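You operate a simulated robot arm through the tools that you are given. There is no shell and no other tool.

The job below is to be done with a simulated robot arm. You get a single attempt, and the scene is never put back.

TASK
Wash the gold and the teal make-up brush, blot them and hang them back in the rack.
Fine: brush cleaner, ribbed mat, black sponge; each goes back in the hole it came from.

Only the result counts: the job must be done as asked and must still hold three seconds after the hand-in. Knocking over, shifting, dropping, spilling or breaking anything else fails it.

THE ROBOT
A 5-joint arm with a two-finger parallel gripper, fixed in place. Base frame: the origin is on the floor under the middle of its stand, x ahead of it, y to its left, z up; the work surface is at about z = 0.75. Readings come in m, rad, newtons and seconds.
It reaches about 1.134 m from its shoulder. Its first joint turns from -2.601 to 2.601 rad. Payload 1.57 kg.
Tool frame: the origin (TCP) lies between the finger pads and is the grasp point; the fingertips stand 0.03 m ahead of it; z points along the fingers, y is the line along which they close. Largest opening 0.11 m; finger width 0.024, thickness 0.012; the body of the gripper, 0.048 by 0.112 m, starts 0.078 m behind the TCP.
Orientation is that of the tool frame in the base frame, as a unit quaternion [x, y, z, w]. With the fingers straight down and closing along the base's y, the tool's x points along the base's -x, its y along +y and its z along -z.

THE INTERFACE
- The arm moves only by the tool jog_arm. Its arguments are lists of equal length, an entry for each row: "gripper": the opening, from 0 (shut) to 1 (fully open); "offset": the shift along the tool's x, y, z in units of 200 mm (1.0 is 200 mm), a list of three; "angular": the turn, a rotation vector about the tool's x, y, z in units of 60 degrees (1.0 is 60 degrees), a list of three. In form: {"gripper": [gripper, ...], "offset": [[x, y, z], ...], "angular": [[ax, ay, az], ...]}. A call has 1 to 20 rows; each row is the pose to reach, as a shift and turn from the pose commanded when the call began, along the tool's axes at that moment. A call with a number of a shift or a turn outside -1 to 1 is refused whole. Rows are played at 5 a second. More than 0.05 m and 0.15 rad between two rows, or a gripper value outside its range, and nothing of the call is played. Where a pose cannot be reached the arm comes as near as it can. A force on the tool above 50 N (or 10 N above the force at the start of the call, whichever is more), or a blocked arm, ends the call early, and 0.2 s more pass. Each finger travels about 0.153 m/s and halts on what it meets, pressing with about 23 N; the grip force reading is that of the motor and also rises with nothing between the fingers. The clock runs only during rows and for 0.2 s after the last one: add rows that repeat a pose to give the fingers time. The reply holds the time, the measured pose of the TCP, the force on the tool along the base axes, the opening and the grip force, in the units named above and with some noise, with the torque about the TCP (base axes, N m) and any sound that the robot's microphone picked up.
- Cameras (640 x 400 px; columns grow to the right, rows downward): "scene" is fixed at [0.2186, 0.4991, 1.4059]; the picture's right is [0.46, 0.89, 0.00], its down [0.65, -0.34, -0.68] and it looks along [-0.60, 0.32, -0.73] (base axes); focal length 246 px, centre (320, 200). "wrist" rides on the gripper at [0.07, 0.016, -0.141] in the tool frame; the picture's right is [-0.23, 0.97, 0.00], its down [-0.85, -0.20, -0.48] and it looks along [-0.47, -0.11, 0.88] (tool axes); focal length 222 px, centre (320, 200). There is no depth. A picture from a camera that has moved, and an enlarged one, comes with that camera's place and axes in the base frame and with its lens.
- camera(camera): a new picture of that camera. It takes no simulated time.
- move_column(by): slides the trunk up (or, below 0, down) by that many m; the arm rides with it, the base frame stays. It gives what a move gives, with no picture.
- close_up(camera, box): a new picture of the part [left, top, right, bottom] of that camera's present view, enlarged. It takes no simulated time.
- hand_in(): hands the job in; it is judged then, once.

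Nothing tells you positions but the pictures and the camera data. Unless the task says otherwise, let go and move clear before handing in.

The tools are called after ">>>" as a command line: name --argument value ..., lists and objects as JSON in quotes. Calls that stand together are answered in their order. jog_arm: Moves the arm, as the interface text tells. Its arguments: {"type":"object","properties":{"gripper":{"type":"array"},"offset":{"type":"array"},"angular":{"type":"array"}},"required":["gripper","offset","angular"]} The other tools are called the same way: move_column (by) moves the trunk up or down; camera (camera) takes a picture; close_up (camera, box) takes an enlarged picture of a part of a camera's view; hand_in () hands the job in.

At the start:

```text
t: 0.0
tool_pos: [-0.1086, 0.5801, 1.1676]
ee_rot: [0.0, 1.0, 0.0, 0.0]
wrist_force: [0.0, -0.1, 0.2]
wrist_torque: [0.02, -0.03, 0.02]
gripper_width: 0.1098
grip_force: 0.0
trunk travel left (down, up): [-0.901, 0.069]
```

scene: 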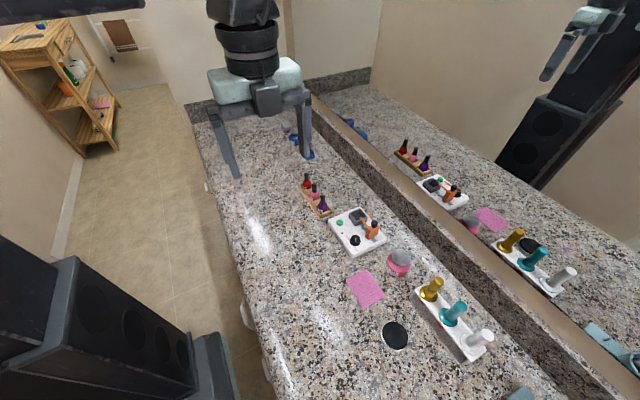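
wrist: 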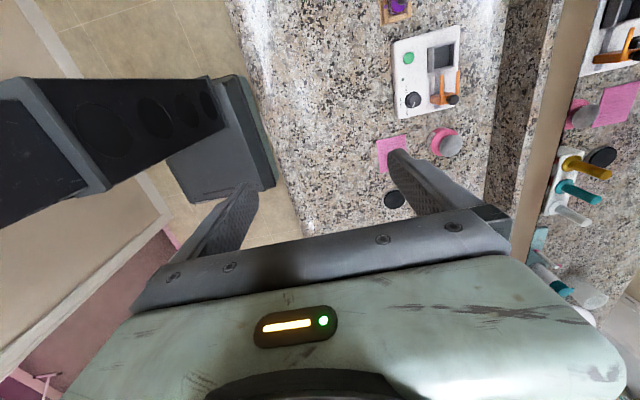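

The scene shows a counter with a white rack holding gold, teal and white brushes, a pink/grey jar (likely the cleaner), a pink ribbed mat, a black sponge, and a coffee-machine-like item. I'll take enlarged views first to work out positions.

>>> close_up --camera "scene" --box '[380, 240, 540, 380]'

>>> close_up --camera "scene" --box '[280, 160, 440, 360]'

>>> close_up --camera "wrist" --box '[360, 0, 640, 220]'

```text
2.86 times, centred on (460, 310) of scene
camera zoom: at [0.2186, 0.4991, 1.4059], right [0.46, 0.89, 0.0], down [0.65, -0.34, -0.68], along [-0.6, 0.32, -0.73], focal length 702 px, centre (-80, -114)
```

zoom: 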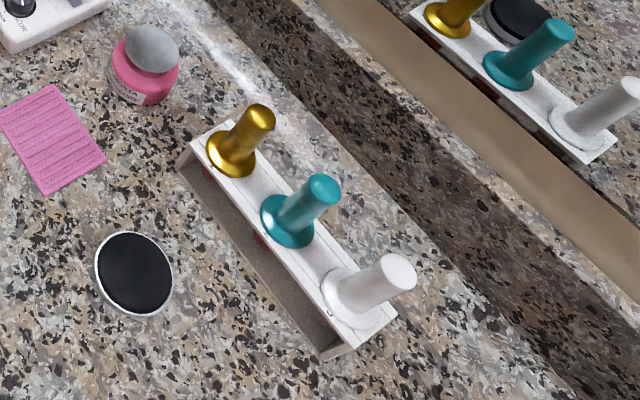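

```text
2.00 times, centred on (360, 260) of scene
camera zoom: at [0.2186, 0.4991, 1.4059], right [0.46, 0.89, 0.0], down [0.65, -0.34, -0.68], along [-0.6, 0.32, -0.73], focal length 491 px, centre (240, 80)
```

zoom: 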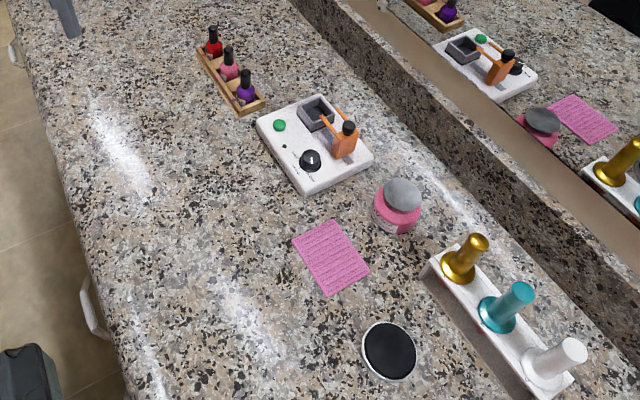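

```text
1.82 times, centred on (500, 110) of wrist
camera zoom: at [-0.1769, 0.5959, 1.3094], right [0.23, 0.97, 0.0], down [0.85, -0.2, 0.48], along [0.47, -0.11, -0.88], focal length 404 px, centre (-7, 364)
```

zoom: 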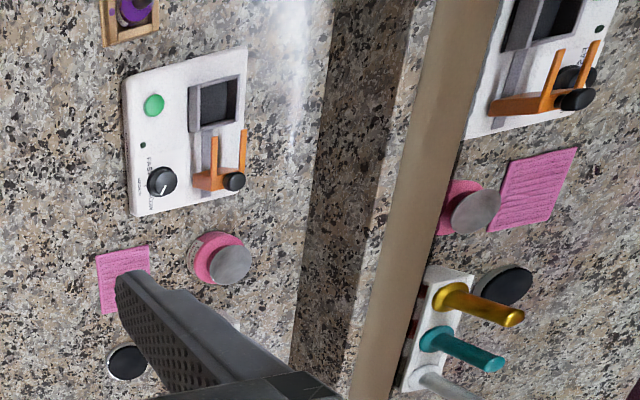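

I take the gold, teal and white brushes to stand in a rack running along x at about y 0.845 (x about 0.13, 0.19 and 0.25). The jar is near (0.02, 0.86), the mat near (0.03, 0.74) and the sponge near (0.16, 0.74). I'll move the wrist camera over for a better look.

>>> jog_arm --gripper '[1, 1, 1, 1]' --offset '[[0, 0.2, 0.08], [0, 0.4, 0.16], [0, 0.6, 0.24], [0, 0.7, 0.32]]' --angular '[[0, 0, 0], [0, 0, 0], [0, 0, 0], [0, 0, 0]]'

>>> camera --camera "wrist"

>>> camera --camera "scene"

```text
t: 1.0
tool_pos: [-0.1088, 0.7195, 1.1685]
ee_rot: [0.0, 1.0, 0.0, 0.0]
wrist_force: [0.0, -0.1, 0.0]
wrist_torque: [-0.05, -0.02, 0.03]
gripper_width: 0.1097
grip_force: 0.0
out of reach, approached as far as the arm can: row 1, 2, 3, 4
trunk travel left (down, up): [-0.901, 0.069]
```

```text
taken
camera wrist: at [-0.1779, 0.7367, 1.3091], right [0.23, 0.97, 0.0], down [0.85, -0.2, 0.48], along [0.47, -0.11, -0.88], focal length 222 px, centre (320, 200)
```

wrist: 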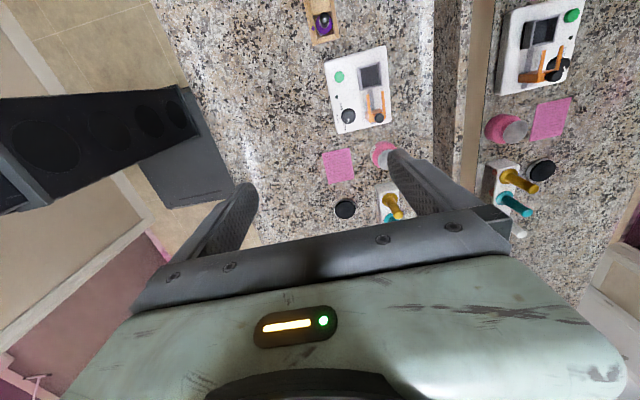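

```text
taken
```

scene: 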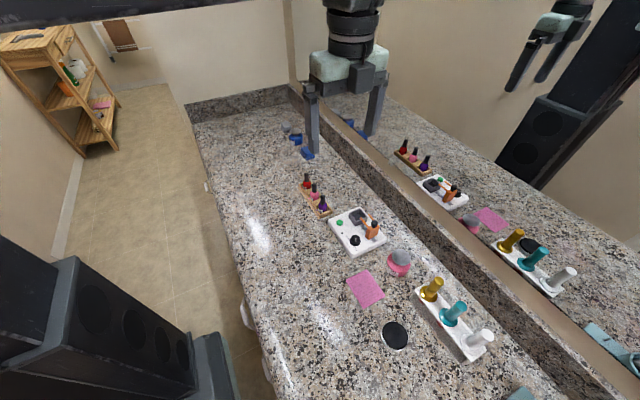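

The low commanded z was out of reach at this trunk height. I'll lower the trunk by a safe amount, which brings the camera closer as well.

>>> move_column --by -0.15

>>> camera --camera "wrist"

>>> close_up --camera "wrist" --box '[300, 20, 480, 230]'

```text
t: 2.8
tool_pos: [-0.1084, 0.7193, 1.0177]
ee_rot: [0.0, 1.0, 0.0, 0.0]
wrist_force: [0.4, -0.5, -0.6]
wrist_torque: [0.01, 0.0, -0.01]
gripper_width: 0.11
grip_force: 0.0
trunk travel left (down, up): [-0.751, 0.219]
```

```text
taken
camera wrist: at [-0.178, 0.7358, 1.1595], right [0.23, 0.97, 0.0], down [0.85, -0.2, 0.48], along [0.47, -0.11, -0.88], focal length 222 px, centre (320, 200)
```

wrist: 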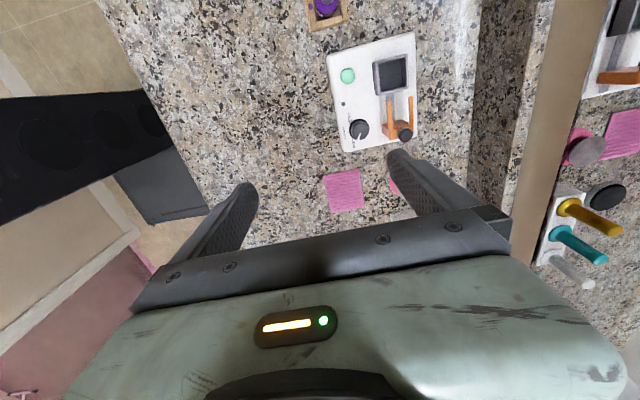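

```text
1.90 times, centred on (390, 125) of wrist
camera zoom: at [-0.178, 0.7358, 1.1595], right [0.23, 0.97, 0.0], down [0.85, -0.2, 0.48], along [0.47, -0.11, -0.88], focal length 423 px, centre (187, 343)
```

zoom: 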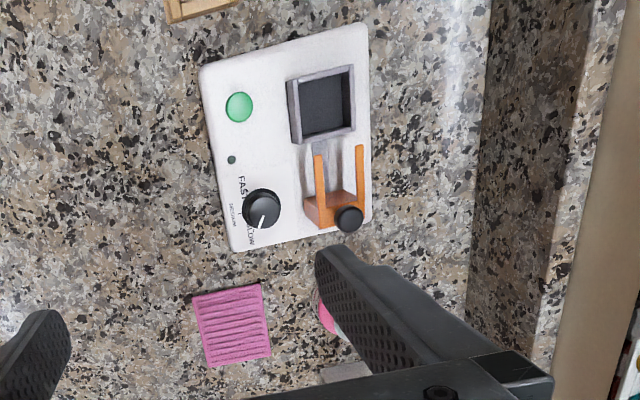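

The white device is a shaker with a FAST/SLOW knob, so I take it to be unrelated to the brushes. The brush cleaner should be the pink jar near (0.02, 0.86). I'll move so the jar shows between the fingers.

>>> jog_arm --gripper '[1, 1, 1]' --offset '[[-0.1, 0.15, 0], [-0.2, 0.3, 0], [-0.25, 0.45, 0]]' --angular '[[0, 0, 0], [0, 0, 0], [0, 0, 0]]'

>>> camera --camera "wrist"

```text
t: 3.5
tool_pos: [-0.0592, 0.811, 1.0174]
ee_rot: [0.0, 1.0, 0.0, 0.0]
wrist_force: [0.2, 0.5, -0.5]
wrist_torque: [0.0, 0.02, 0.0]
gripper_width: 0.1102
grip_force: 0.1
trunk travel left (down, up): [-0.751, 0.219]
```

```text
taken
camera wrist: at [-0.128, 0.8269, 1.1593], right [0.23, 0.97, 0.0], down [0.86, -0.2, 0.48], along [0.47, -0.11, -0.88], focal length 222 px, centre (320, 200)
```

wrist: 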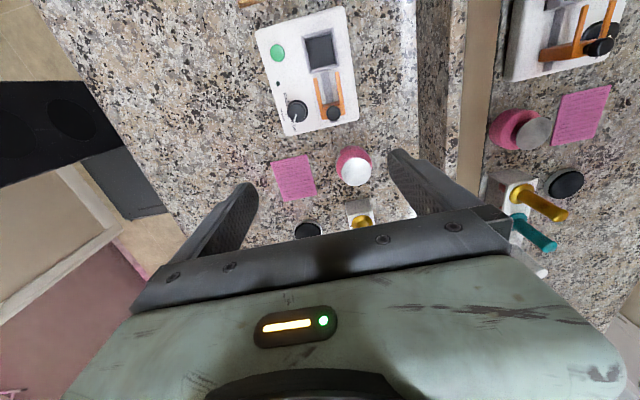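

The arm is where I commanded it. The jar is now visible directly and also in the mirror, so I'll enlarge both views.

>>> close_up --camera "wrist" --box '[320, 130, 400, 200]'

>>> close_up --camera "wrist" --box '[480, 80, 620, 290]'

>>> close_up --camera "scene" --box '[375, 235, 425, 285]'

>>> close_up --camera "scene" --box '[400, 260, 510, 370]'

```text
5.71 times, centred on (360, 165) of wrist
camera zoom: at [-0.128, 0.8269, 1.1593], right [0.23, 0.97, 0.0], down [0.86, -0.2, 0.48], along [0.47, -0.11, -0.88], focal length 1269 px, centre (91, 400)
```

zoom: 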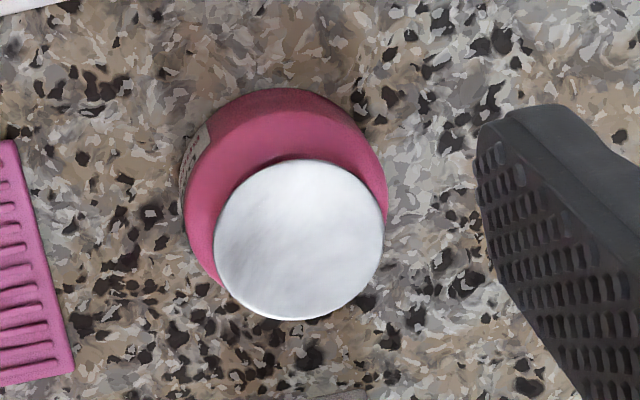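

```text
1.90 times, centred on (550, 185) of wrist
camera zoom: at [-0.128, 0.8269, 1.1593], right [0.23, 0.97, 0.0], down [0.86, -0.2, 0.48], along [0.47, -0.11, -0.88], focal length 423 px, centre (-118, 229)
```

zoom: 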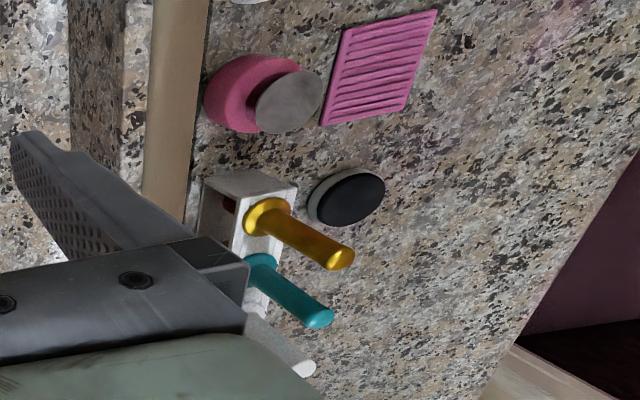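

```text
8.00 times, centred on (400, 260) of scene
camera zoom: at [0.2186, 0.4991, 1.4059], right [0.46, 0.89, 0.0], down [0.65, -0.34, -0.68], along [-0.6, 0.32, -0.73], focal length 1965 px, centre (-320, -280)
```

zoom: 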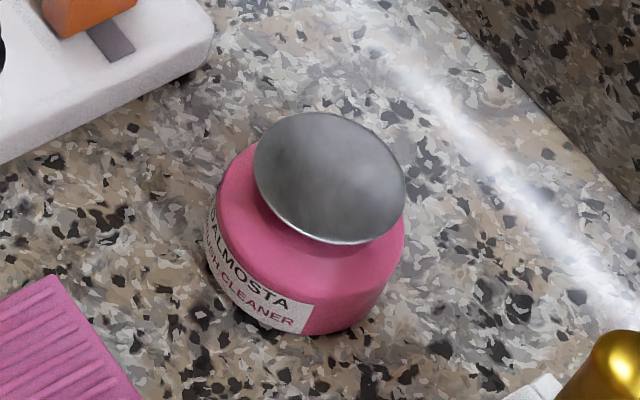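

```text
3.64 times, centred on (455, 315) of scene
camera zoom: at [0.2186, 0.4991, 1.4059], right [0.46, 0.89, 0.0], down [0.65, -0.34, -0.68], along [-0.6, 0.32, -0.73], focal length 893 px, centre (-171, -218)
```

zoom: 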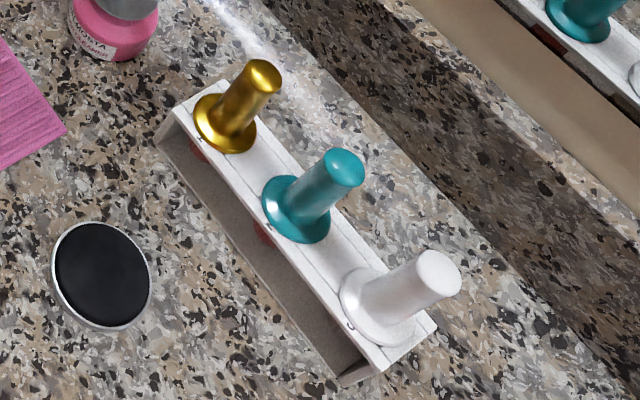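

The jar's label reads "BRUSH CLEANER", and a thin metal disc stands on a stem above its shoulders. That could be a press-down pump dish or a lid, so I'll back off and tilt for a lower side view.

>>> jog_arm --gripper '[1, 1, 1, 1, 1, 1]' --offset '[[0, -0.16, 0.05], [0, -0.32, 0.1], [0, -0.48, 0.15], [0, -0.64, 0.2], [0, -0.8, 0.25], [0, -0.9, 0.3]]' --angular '[[-0.12, 0, 0], [-0.24, 0, 0], [-0.36, 0, 0], [-0.48, 0, 0], [-0.6, 0, 0], [-0.72, 0, 0]]'

>>> camera --camera "wrist"

```text
t: 5.0
tool_pos: [-0.0675, 0.6719, 1.0819]
ee_rot: [0.0, 0.93, 0.367, 0.001]
wrist_force: [0.3, -0.1, 0.8]
wrist_torque: [-0.01, 0.03, 0.0]
gripper_width: 0.1101
grip_force: 0.0
out of reach, approached as far as the arm can: row 1, 2, 3, 4, 5, 6
trunk travel left (down, up): [-0.751, 0.219]
```

```text
taken
camera wrist: at [-0.1377, 0.5877, 1.1967], right [0.23, 0.71, 0.67], down [0.86, -0.47, 0.21], along [0.47, 0.52, -0.71], focal length 222 px, centre (320, 200)
```

wrist: 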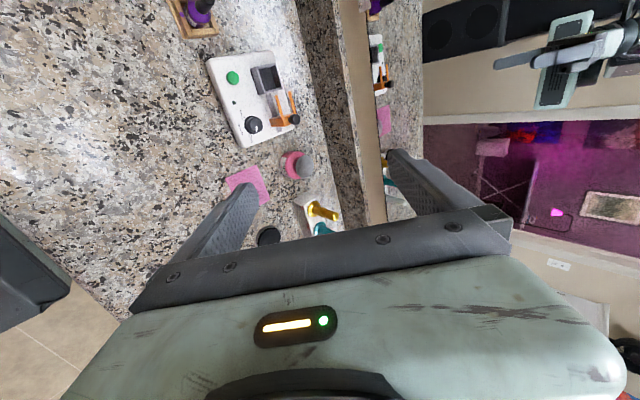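

>>> close_up --camera "wrist" --box '[260, 130, 360, 250]'

>>> move_column --by -0.12

>>> camera --camera "wrist"

```text
3.33 times, centred on (310, 190) of wrist
camera zoom: at [-0.1377, 0.5877, 1.1967], right [0.23, 0.71, 0.67], down [0.86, -0.47, 0.21], along [0.47, 0.52, -0.71], focal length 740 px, centre (353, 233)
```

zoom: 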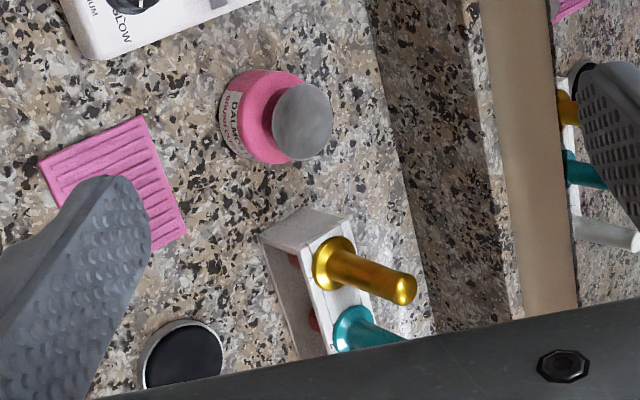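

```text
t: 6.5
tool_pos: [-0.0691, 0.6724, 0.9633]
ee_rot: [0.0, 0.93, 0.366, -0.001]
wrist_force: [0.1, 0.6, 0.3]
wrist_torque: [-0.01, 0.01, 0.02]
gripper_width: 0.1102
grip_force: 0.0
trunk travel left (down, up): [-0.631, 0.339]
```

```text
taken
camera wrist: at [-0.1374, 0.5881, 1.0765], right [0.23, 0.71, 0.66], down [0.85, -0.47, 0.21], along [0.47, 0.52, -0.72], focal length 222 px, centre (320, 200)
```

wrist: 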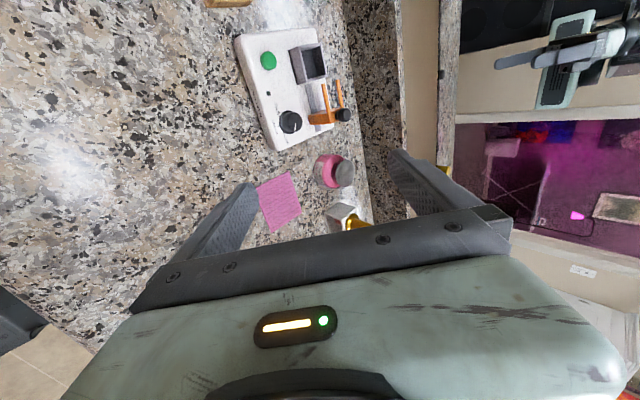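

>>> close_up --camera "wrist" --box '[300, 140, 380, 200]'

>>> close_up --camera "wrist" --box '[240, 140, 400, 240]'

```text
6.67 times, centred on (340, 170) of wrist
camera zoom: at [-0.1374, 0.5881, 1.0765], right [0.23, 0.71, 0.66], down [0.85, -0.47, 0.21], along [0.47, 0.52, -0.72], focal length 1481 px, centre (187, 400)
```

zoom: 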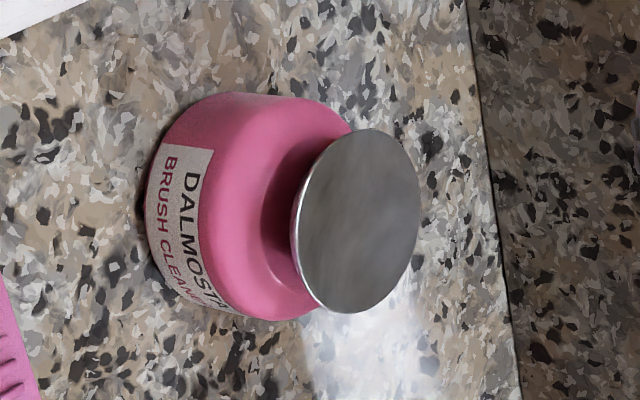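

```text
4.00 times, centred on (320, 190) of wrist
camera zoom: at [-0.1374, 0.5881, 1.0765], right [0.23, 0.71, 0.66], down [0.85, -0.47, 0.21], along [0.47, 0.52, -0.72], focal length 888 px, centre (320, 240)
```

zoom: 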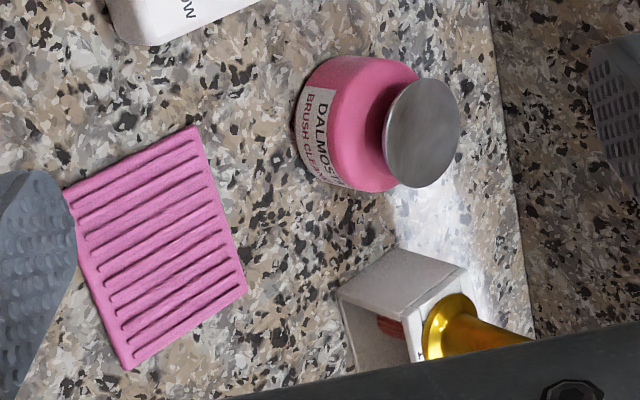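

The label reads "DALMOSTA BRUSH CLEANER", with a thin metal disc about 5 cm across on a neck at z about 0.81. By triangulation the gold brush is at (0.131, 0.848) and the teal at (0.192, 0.849), with handles about 2 cm thick, tops at z about 0.885 and rack top near 0.81. I'll tilt further for a side-on look at the disc and the bristles.

>>> jog_arm --gripper '[1, 1, 1, 1, 1, 1]' --offset '[[0, -0.05, 0], [0, -0.1, 0], [0, -0.15, 0], [0, -0.2, 0], [0, -0.25, 0], [0, -0.3, 0]]' --angular '[[-0.12, 0, 0], [-0.24, 0, 0], [-0.36, 0, 0], [-0.48, 0, 0], [-0.6, 0, 0], [-0.7, 0, 0]]'

>>> camera --camera "wrist"

>>> camera --camera "scene"

```text
t: 7.8
tool_pos: [-0.0988, 0.7393, 1.114]
ee_rot: [-0.001, 0.74, 0.673, 0.001]
wrist_force: [0.3, -0.3, 0.0]
wrist_torque: [-0.01, -0.03, 0.01]
gripper_width: 0.1101
grip_force: 0.1
out of reach, approached as far as the arm can: row 1, 2, 3, 4, 5, 6
trunk travel left (down, up): [-0.631, 0.339]
```

```text
taken
camera wrist: at [-0.168, 0.6, 1.1431], right [0.23, 0.09, 0.97], down [0.86, -0.49, -0.15], along [0.47, 0.86, -0.19], focal length 222 px, centre (320, 200)
```

wrist: 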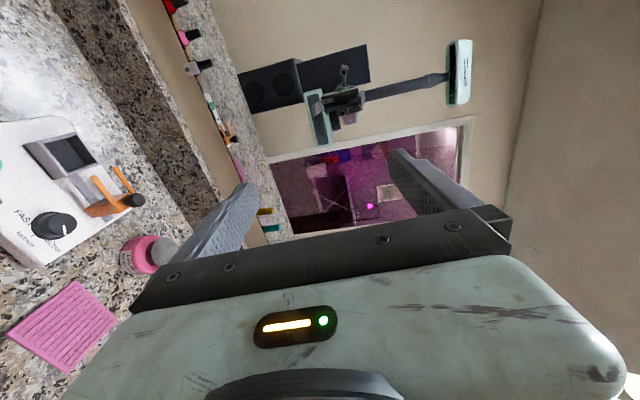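

```text
taken
```

scene: 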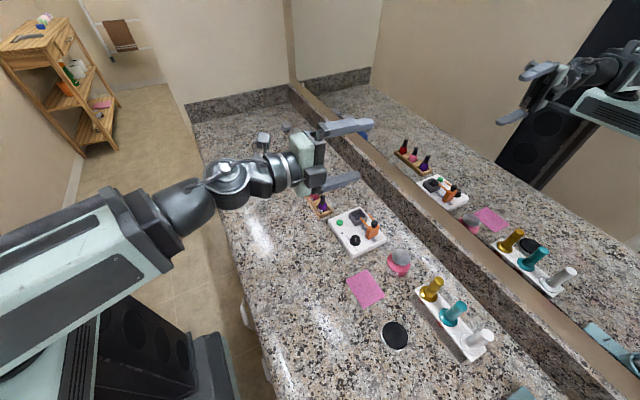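

>>> close_up --camera "wrist" --box '[100, 200, 200, 290]'

>>> move_column --by -0.12

>>> camera --camera "wrist"

>>> camera --camera "scene"

```text
4.44 times, centred on (150, 245) of wrist
camera zoom: at [-0.168, 0.6, 1.1431], right [0.23, 0.09, 0.97], down [0.86, -0.49, -0.15], along [0.47, 0.86, -0.19], focal length 987 px, centre (1076, 0)
```

zoom: 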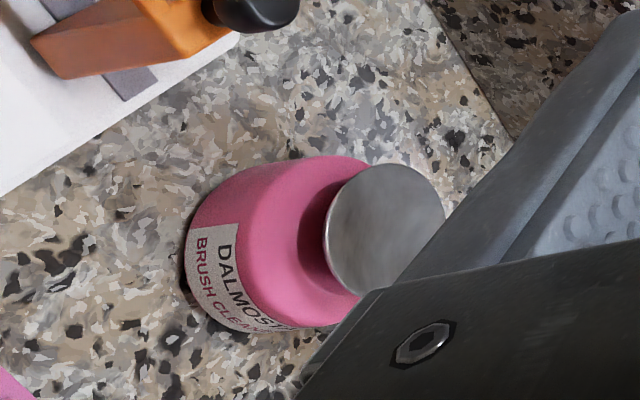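

```text
t: 9.3
tool_pos: [-0.0993, 0.7382, 0.9934]
ee_rot: [0.0, 0.74, 0.672, 0.0]
wrist_force: [-0.1, 0.6, 0.2]
wrist_torque: [0.02, 0.02, 0.01]
gripper_width: 0.1101
grip_force: 0.0
trunk travel left (down, up): [-0.511, 0.459]
```

```text
taken
camera wrist: at [-0.1677, 0.6001, 1.023], right [0.23, 0.09, 0.97], down [0.85, -0.5, -0.15], along [0.47, 0.86, -0.19], focal length 222 px, centre (320, 200)
```

wrist: 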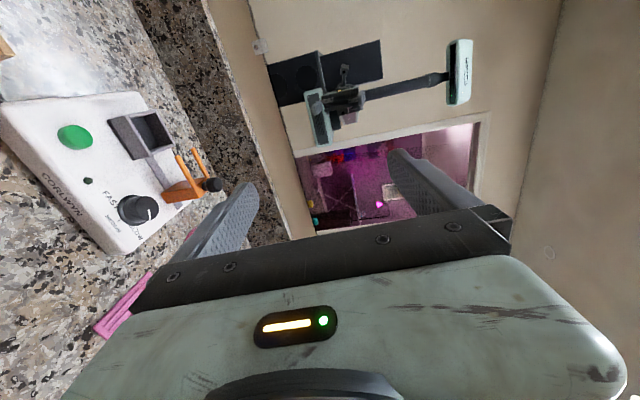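

```text
taken
```

scene: 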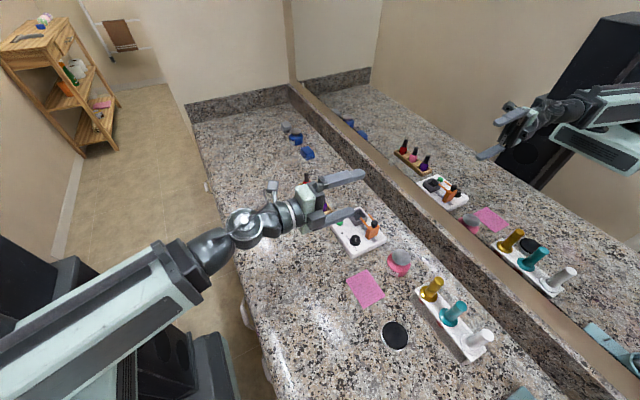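

The shaker label reads "CORLAVON", so it isn't part of this job. I'll slide along +x so the jar and rack come into this low side view.

>>> jog_arm --gripper '[1, 1, 1, 1]' --offset '[[-0.2, 0, 0], [-0.4, 0, 0], [-0.6, 0, 0], [-0.75, 0, 0]]' --angular '[[0, 0, 0], [0, 0, 0], [0, 0, 0], [0, 0, 0]]'

>>> camera --camera "wrist"

```text
t: 10.3
tool_pos: [0.0517, 0.7604, 0.9933]
ee_rot: [0.0, 0.74, 0.672, 0.001]
wrist_force: [-0.3, -0.8, -0.1]
wrist_torque: [-0.01, -0.02, 0.0]
gripper_width: 0.1102
grip_force: 0.0
out of reach, approached as far as the arm can: row 1, 2, 3, 4
trunk travel left (down, up): [-0.511, 0.459]
```

```text
taken
camera wrist: at [-0.0173, 0.6218, 1.0229], right [0.23, 0.09, 0.97], down [0.85, -0.5, -0.15], along [0.47, 0.86, -0.19], focal length 222 px, centre (320, 200)
```

wrist: 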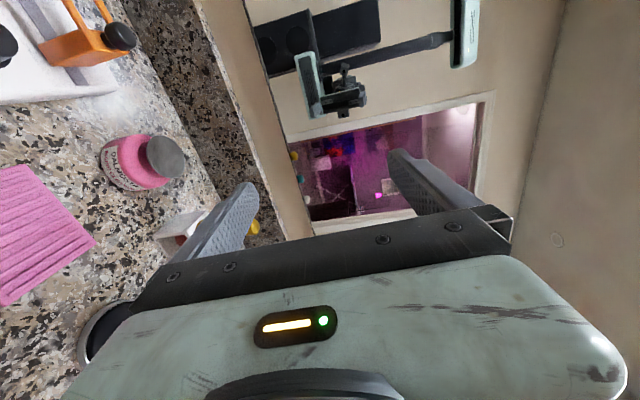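

>>> close_up --camera "wrist" --box '[90, 120, 200, 200]'

>>> close_up --camera "wrist" --box '[140, 190, 280, 280]'

```text
5.00 times, centred on (145, 160) of wrist
camera zoom: at [-0.0173, 0.6218, 1.0229], right [0.23, 0.09, 0.97], down [0.85, -0.5, -0.15], along [0.47, 0.86, -0.19], focal length 1111 px, centre (1195, 400)
```

zoom: 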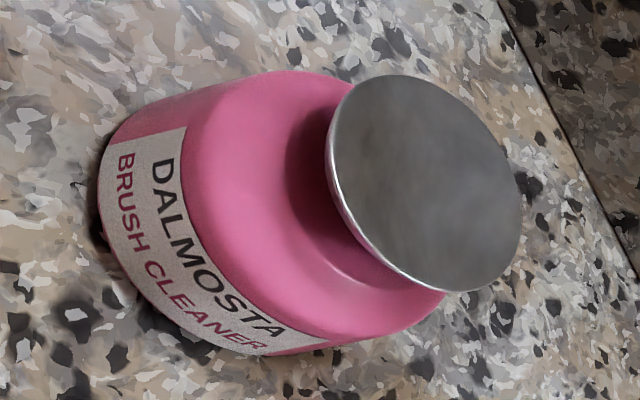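

```text
4.44 times, centred on (210, 235) of wrist
camera zoom: at [-0.0173, 0.6218, 1.0229], right [0.23, 0.09, 0.97], down [0.85, -0.5, -0.15], along [0.47, 0.86, -0.19], focal length 987 px, centre (809, 44)
```

zoom: 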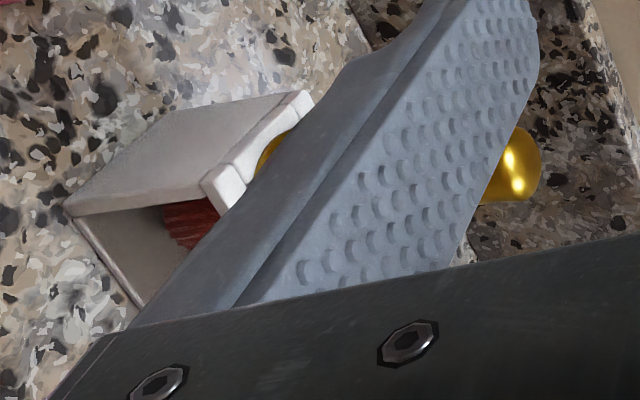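

>>> move_column --by -0.08

>>> camera --camera "wrist"

>>> close_up --camera "wrist" --box '[130, 110, 270, 230]'

>>> camera --camera "scene"

```text
t: 11.5
tool_pos: [0.051, 0.7622, 0.9133]
ee_rot: [0.0, 0.741, 0.672, -0.001]
wrist_force: [0.4, -0.2, 0.0]
wrist_torque: [0.05, 0.03, -0.02]
gripper_width: 0.1101
grip_force: 0.1
trunk travel left (down, up): [-0.431, 0.539]
```

```text
taken
camera wrist: at [-0.0178, 0.6217, 0.9429], right [0.23, 0.09, 0.97], down [0.85, -0.5, -0.15], along [0.47, 0.86, -0.19], focal length 222 px, centre (320, 200)
```

wrist: 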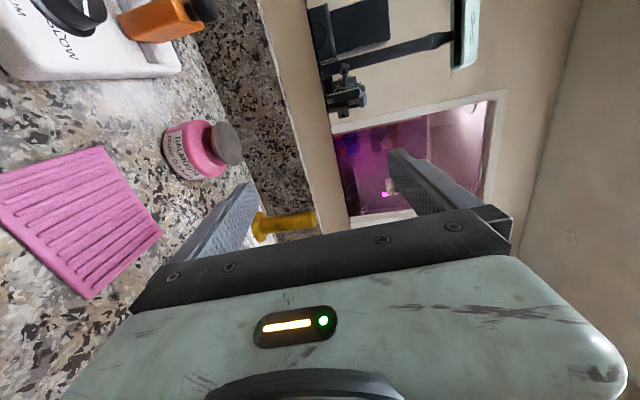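

```text
3.33 times, centred on (200, 170) of wrist
camera zoom: at [-0.0178, 0.6217, 0.9429], right [0.23, 0.09, 0.97], down [0.85, -0.5, -0.15], along [0.47, 0.86, -0.19], focal length 740 px, centre (720, 300)
```

zoom: 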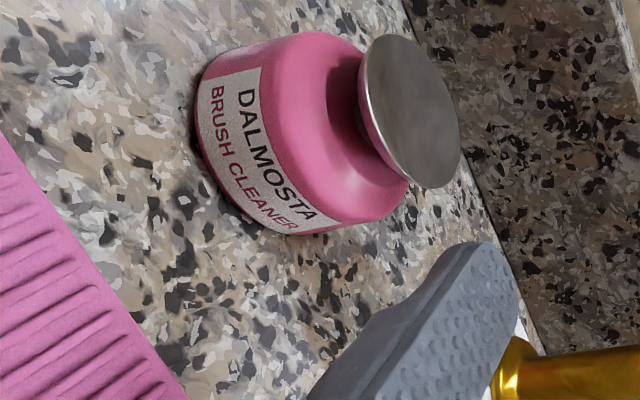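

```text
taken
```

scene: 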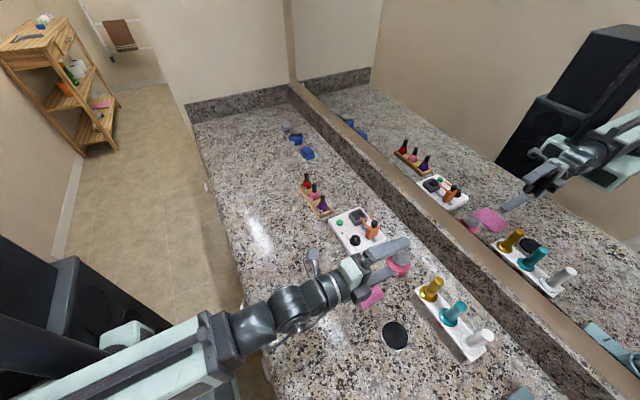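

>>> close_up --camera "wrist" --box '[195, 110, 245, 170]'

>>> close_up --camera "scene" --box '[455, 205, 495, 245]'

```text
6.67 times, centred on (220, 140) of wrist
camera zoom: at [-0.0178, 0.6217, 0.9429], right [0.23, 0.09, 0.97], down [0.85, -0.5, -0.15], along [0.47, 0.86, -0.19], focal length 1481 px, centre (987, 600)
```

zoom: 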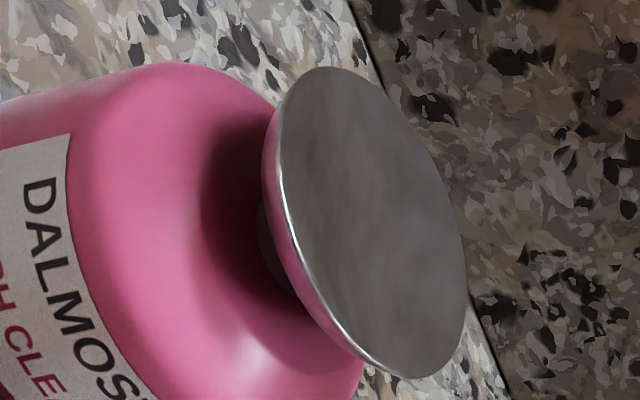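

```text
10.00 times, centred on (475, 225) of scene
camera zoom: at [0.2186, 0.4991, 1.4059], right [0.46, 0.89, 0.0], down [0.65, -0.34, -0.68], along [-0.6, 0.32, -0.73], focal length 2456 px, centre (-1230, -50)
```

zoom: 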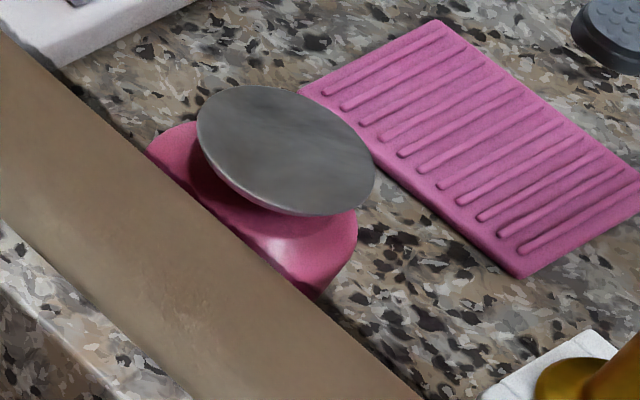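

The disc is a shallow metal dish on a narrow dark stem, so I read the cleaner as a press-down pump. The bristles under the rack are red with make-up. I'll rise and turn the fingers back to straight down.

>>> jog_arm --gripper '[1, 1, 1, 1, 1, 1, 1]' --offset '[[0, 0.07, -0.03], [0, 0.14, -0.06], [0, 0.21, -0.09], [0, 0.28, -0.12], [0, 0.35, -0.15], [0, 0.42, -0.18], [0, 0.49, -0.21]]' --angular '[[0.11, 0, 0], [0.22, 0, 0], [0.33, 0, 0], [0.44, 0, 0], [0.55, 0, 0], [0.66, 0, 0], [0.77, 0, 0]]'

```text
t: 12.6
tool_pos: [0.0521, 0.7487, 0.8116]
ee_rot: [0.0, 0.876, 0.482, 0.0]
wrist_force: [-1.1, -4.8, 56.3]
wrist_torque: [-0.2, 0.11, 0.02]
gripper_width: 0.0703
grip_force: 0.0
out of reach, approached as far as the arm can: row 1, 2, 3, 4, 5
trunk travel left (down, up): [-0.431, 0.539]
stopped in row 5: the force on the tool passed its limit at 58 N (the readings are from after the stop); the commanded pose is now the measured one
```

Unreachable requests had left my commanded pose lower than the measured one, so a finger came down and touched the surface. The commanded pose is now reset to the measured one, so I'll check the scene before lifting.

>>> camera --camera "scene"

>>> camera --camera "wrist"

```text
taken
```

scene: 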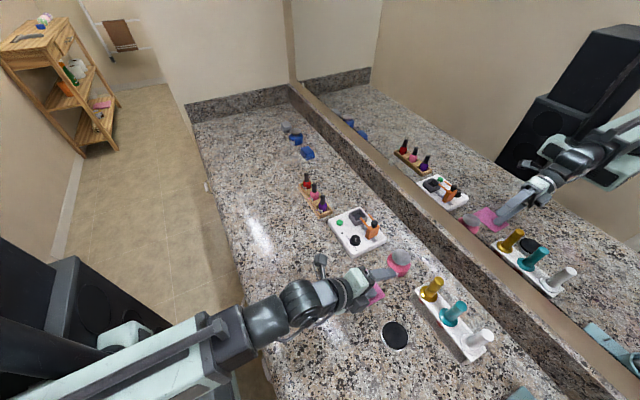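

```text
taken
camera wrist: at [-0.0163, 0.6375, 0.9014], right [0.23, 0.52, 0.82], down [0.85, -0.51, 0.09], along [0.47, 0.68, -0.56], focal length 222 px, centre (320, 200)
```

wrist: 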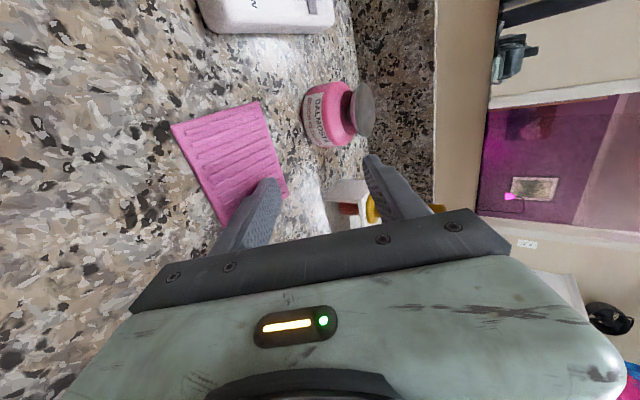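

A finger is resting on the edge of the mat. A trunk move is a pure vertical lift, so I'll use that.

>>> move_column --by 0.12

>>> camera --camera "scene"

>>> camera --camera "wrist"

```text
t: 14.1
tool_pos: [0.0517, 0.75, 0.9262]
ee_rot: [0.0, 0.88, 0.475, -0.001]
wrist_force: [0.2, -0.4, -0.2]
wrist_torque: [-0.02, 0.0, 0.03]
gripper_width: 0.1101
grip_force: 0.1
trunk travel left (down, up): [-0.551, 0.419]
```

```text
taken
```

scene: 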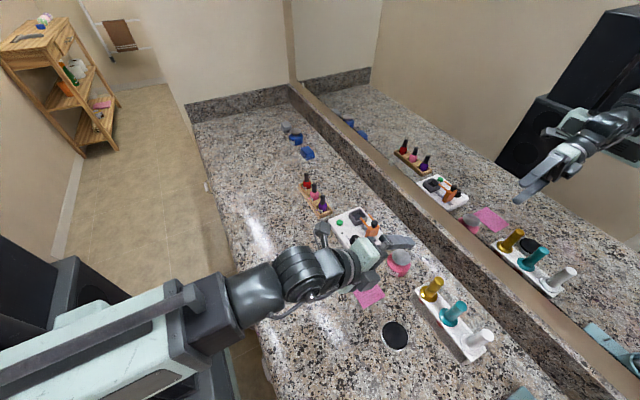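

```text
taken
camera wrist: at [-0.0159, 0.6406, 1.0168], right [0.23, 0.53, 0.81], down [0.85, -0.51, 0.09], along [0.47, 0.67, -0.57], focal length 222 px, centre (320, 200)
```

wrist: 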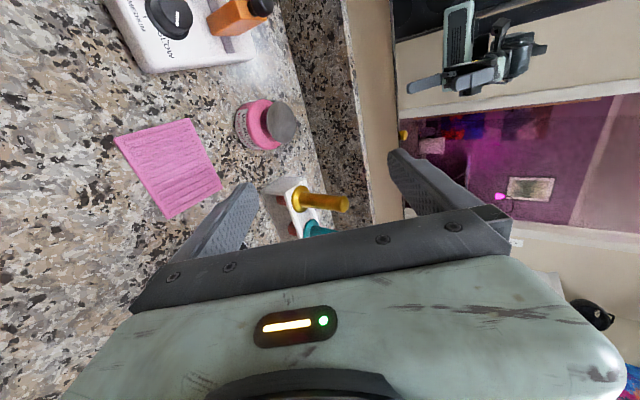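

That explains the behaviour. The arm's links swing horizontally, so TCP height is set only by the trunk and the tool pitch (z = wrist height − 0.239·cos(pitch)). From now on I'll do vertical moves with the trunk and jog only horizontally. I'll raise the trunk and bring the tool upright again.

>>> move_column --by 0.2

>>> jog_arm --gripper '[1, 1, 1, 1, 1, 1, 1]' --offset '[[0, -0.1122, 0.0737], [0, -0.2112, 0.1387], [0, -0.295, 0.1937], [0, -0.362, 0.2377], [0, -0.4109, 0.2698], [0, -0.4406, 0.2893], [0, -0.4506, 0.2959]]' --angular '[[0.135, 0, 0], [0.27, 0, 0], [0.405, 0, 0], [0.54, 0, 0], [0.675, 0, 0], [0.81, 0, 0], [0.945, 0, 0]]'

>>> camera --camera "scene"

>>> camera --camera "wrist"

```text
t: 16.3
tool_pos: [0.053, 0.7498, 1.1254]
ee_rot: [0.001, 0.88, 0.475, 0.0]
wrist_force: [0.5, 0.3, 0.1]
wrist_torque: [0.0, 0.0, 0.02]
gripper_width: 0.1099
grip_force: 0.1
trunk travel left (down, up): [-0.751, 0.219]
```

```text
t: 17.9
tool_pos: [0.0532, 0.7498, 1.0174]
ee_rot: [0.0, 1.0, -0.001, 0.0]
wrist_force: [0.5, -0.1, 0.6]
wrist_torque: [0.0, -0.02, 0.03]
gripper_width: 0.11
grip_force: 0.1
trunk travel left (down, up): [-0.751, 0.219]
```

```text
taken
```

scene: 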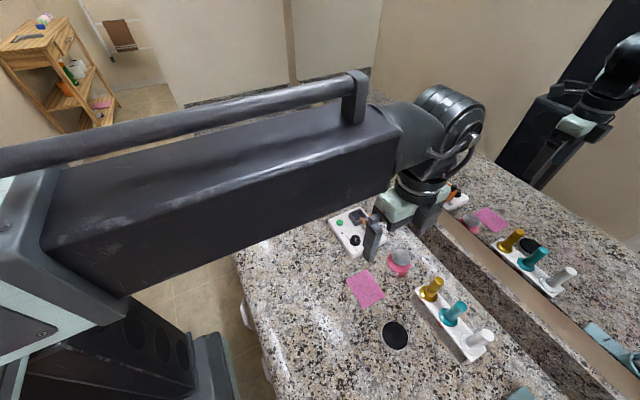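

```text
taken
camera wrist: at [-0.0158, 0.7663, 1.1594], right [0.23, 0.97, 0.0], down [0.86, -0.2, 0.48], along [0.47, -0.11, -0.88], focal length 222 px, centre (320, 200)
```

wrist: 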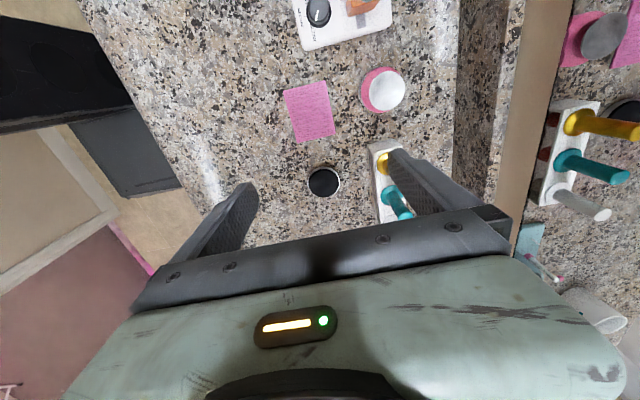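

>>> close_up --camera "scene" --box '[280, 160, 440, 360]'

>>> close_up --camera "wrist" --box '[270, 60, 430, 230]'

```text
2.00 times, centred on (360, 260) of scene
camera zoom: at [0.2186, 0.4991, 1.4059], right [0.46, 0.89, 0.0], down [0.65, -0.34, -0.68], along [-0.6, 0.32, -0.73], focal length 491 px, centre (240, 80)
```

zoom: 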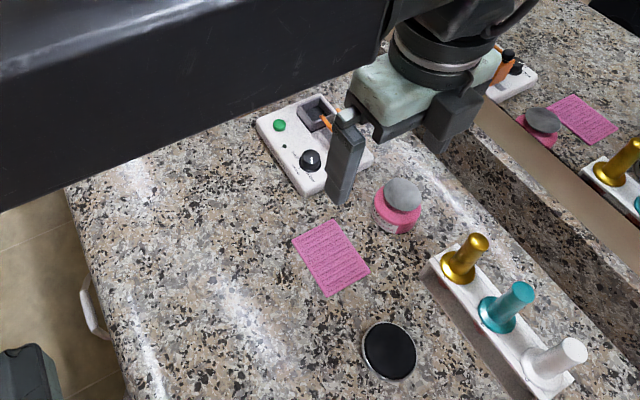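

```text
2.35 times, centred on (350, 145) of wrist
camera zoom: at [-0.0158, 0.7663, 1.1594], right [0.23, 0.97, 0.0], down [0.86, -0.2, 0.48], along [0.47, -0.11, -0.88], focal length 523 px, centre (249, 329)
```

zoom: 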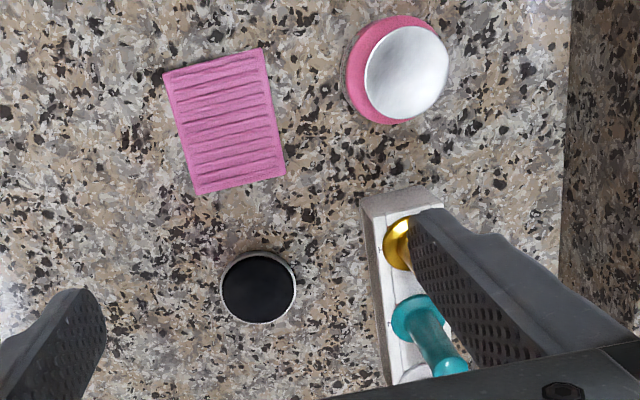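

The mat hasn't moved. Its centre is about (0.032, 0.739) with ribs along y, and the sponge is at about (0.158, 0.735). Next I'll hover over the gold brush at safe height and check alignment.

>>> jog_arm --gripper '[1, 1, 1, 1]' --offset '[[-0.1, 0.125, 0], [-0.2, 0.25, 0], [-0.3, 0.375, 0], [-0.389, 0.491, 0]]' --angular '[[0, 0, 0], [0, 0, 0], [0, 0, 0], [0, 0, 0]]'

>>> camera --camera "wrist"

>>> camera --camera "scene"

```text
t: 18.9
tool_pos: [0.131, 0.847, 1.0179]
ee_rot: [0.0, 1.0, 0.002, -0.002]
wrist_force: [-0.1, 0.5, 0.1]
wrist_torque: [0.01, 0.02, 0.02]
gripper_width: 0.1101
grip_force: 0.0
trunk travel left (down, up): [-0.751, 0.219]
```

```text
taken
camera wrist: at [0.0627, 0.8646, 1.1594], right [0.23, 0.97, 0.0], down [0.86, -0.2, 0.48], along [0.47, -0.11, -0.88], focal length 222 px, centre (320, 200)
```

wrist: 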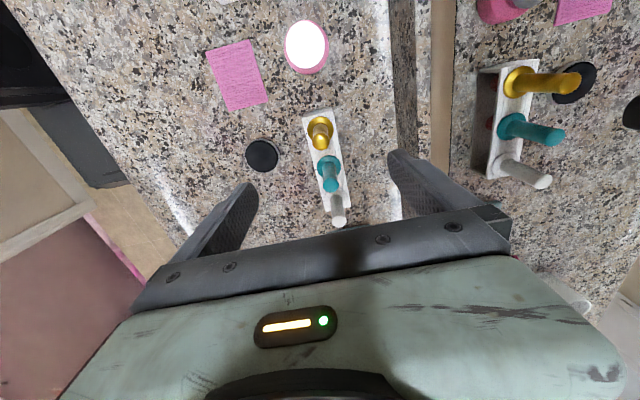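

```text
taken
```

scene: 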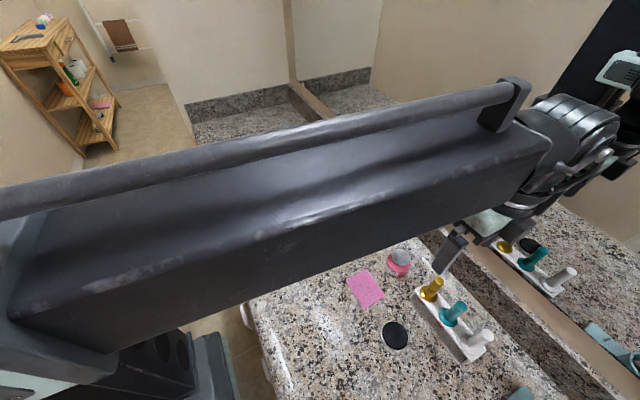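

>>> close_up --camera "wrist" --box '[280, 90, 380, 240]'

>>> close_up --camera "wrist" --box '[295, 105, 345, 160]'

>>> close_up --camera "wrist" --box '[470, 50, 600, 190]'

```text
2.67 times, centred on (330, 165) of wrist
camera zoom: at [0.0627, 0.8646, 1.1594], right [0.23, 0.97, 0.0], down [0.86, -0.2, 0.48], along [0.47, -0.11, -0.88], focal length 592 px, centre (293, 293)
```

zoom: 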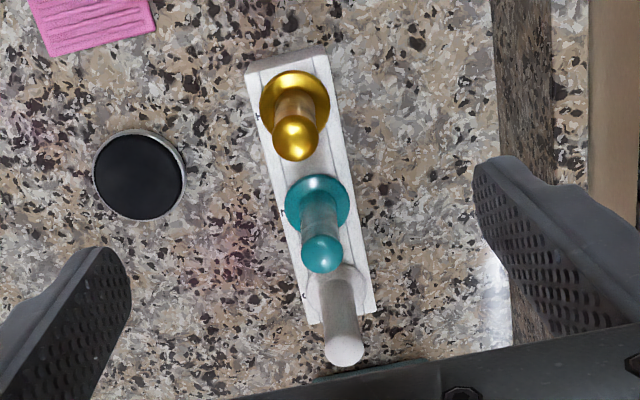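

```text
7.27 times, centred on (320, 132) of wrist
camera zoom: at [0.0627, 0.8646, 1.1594], right [0.23, 0.97, 0.0], down [0.86, -0.2, 0.48], along [0.47, -0.11, -0.88], focal length 1615 px, centre (320, 691)
```

zoom: 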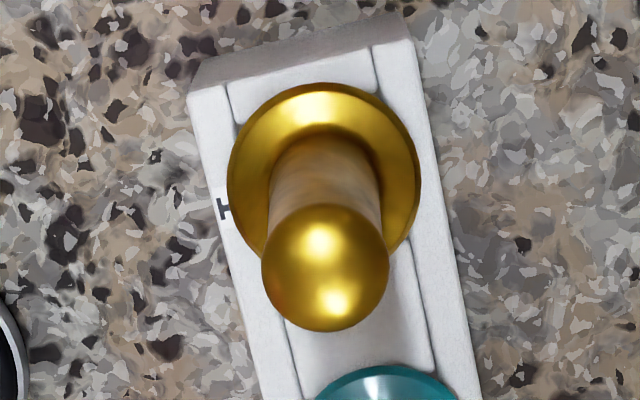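

```text
2.86 times, centred on (535, 120) of wrist
camera zoom: at [0.0627, 0.8646, 1.1594], right [0.23, 0.97, 0.0], down [0.86, -0.2, 0.48], along [0.47, -0.11, -0.88], focal length 635 px, centre (-294, 429)
```

zoom: 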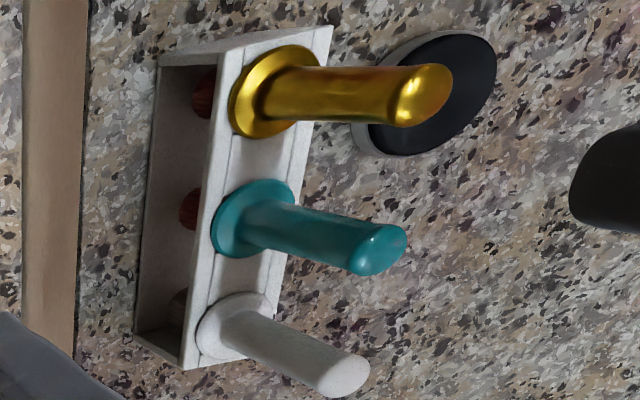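

The gold handle is within about 3 mm of being centred between the fingers. I'll nudge by 2–3 mm and lower part-way to confirm.

>>> jog_arm --gripper '[1]' --offset '[[0.005, 0.012, 0]]' --angular '[[0, 0, 0]]'

>>> move_column --by -0.1

>>> camera --camera "wrist"

>>> camera --camera "scene"

```text
t: 19.3
tool_pos: [0.1295, 0.8506, 1.0192]
ee_rot: [0.0, 1.0, 0.001, 0.0]
wrist_force: [0.9, 0.1, 0.1]
wrist_torque: [0.0, 0.03, -0.01]
gripper_width: 0.1098
grip_force: 0.0
trunk travel left (down, up): [-0.751, 0.219]
```

```text
t: 20.6
tool_pos: [0.1295, 0.8509, 0.918]
ee_rot: [0.0, 1.0, 0.002, -0.001]
wrist_force: [0.8, -0.3, -0.6]
wrist_torque: [0.03, -0.02, -0.01]
gripper_width: 0.11
grip_force: 0.0
trunk travel left (down, up): [-0.651, 0.319]
```

```text
taken
camera wrist: at [0.0613, 0.8664, 1.0596], right [0.23, 0.97, 0.0], down [0.86, -0.2, 0.48], along [0.47, -0.11, -0.88], focal length 222 px, centre (320, 200)
```

wrist: 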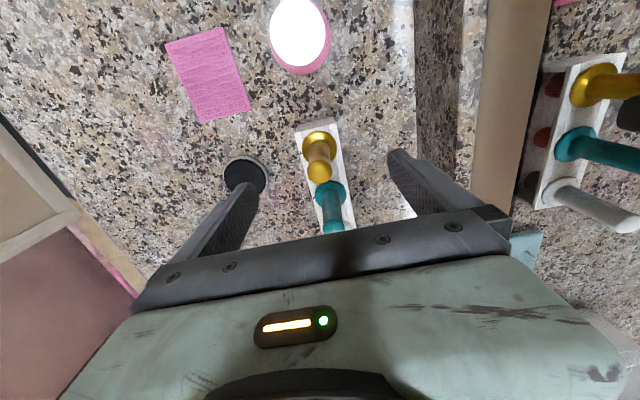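

```text
taken
```

scene: 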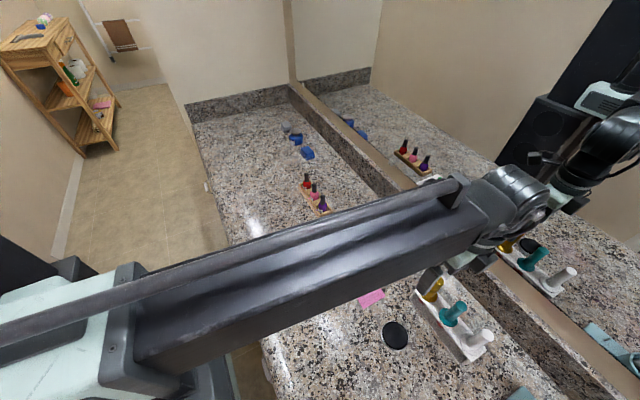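

Aligned. I'll lower to grasp height (TCP about 0.862).

>>> move_column --by -0.056

>>> camera --camera "wrist"

>>> close_up --camera "scene" --box '[400, 250, 500, 370]'

```text
t: 21.6
tool_pos: [0.1306, 0.8503, 0.8618]
ee_rot: [0.0, 1.0, 0.001, 0.0]
wrist_force: [-0.2, 0.4, 0.5]
wrist_torque: [-0.01, 0.01, -0.01]
gripper_width: 0.1099
grip_force: 0.1
trunk travel left (down, up): [-0.595, 0.375]
```

```text
taken
camera wrist: at [0.0614, 0.8664, 1.0035], right [0.23, 0.97, 0.0], down [0.86, -0.2, 0.48], along [0.47, -0.11, -0.88], focal length 222 px, centre (320, 200)
```

wrist: 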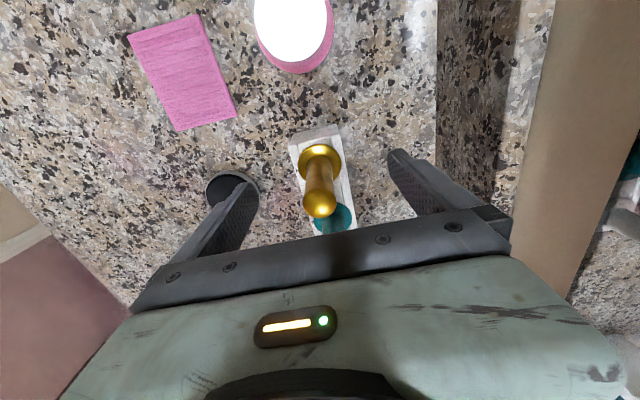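

```text
3.33 times, centred on (450, 310) of scene
camera zoom: at [0.2186, 0.4991, 1.4059], right [0.46, 0.89, 0.0], down [0.65, -0.34, -0.68], along [-0.6, 0.32, -0.73], focal length 819 px, centre (-113, -167)
```

zoom: 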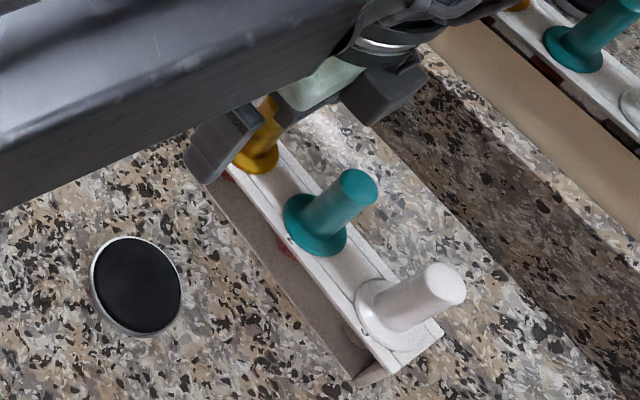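

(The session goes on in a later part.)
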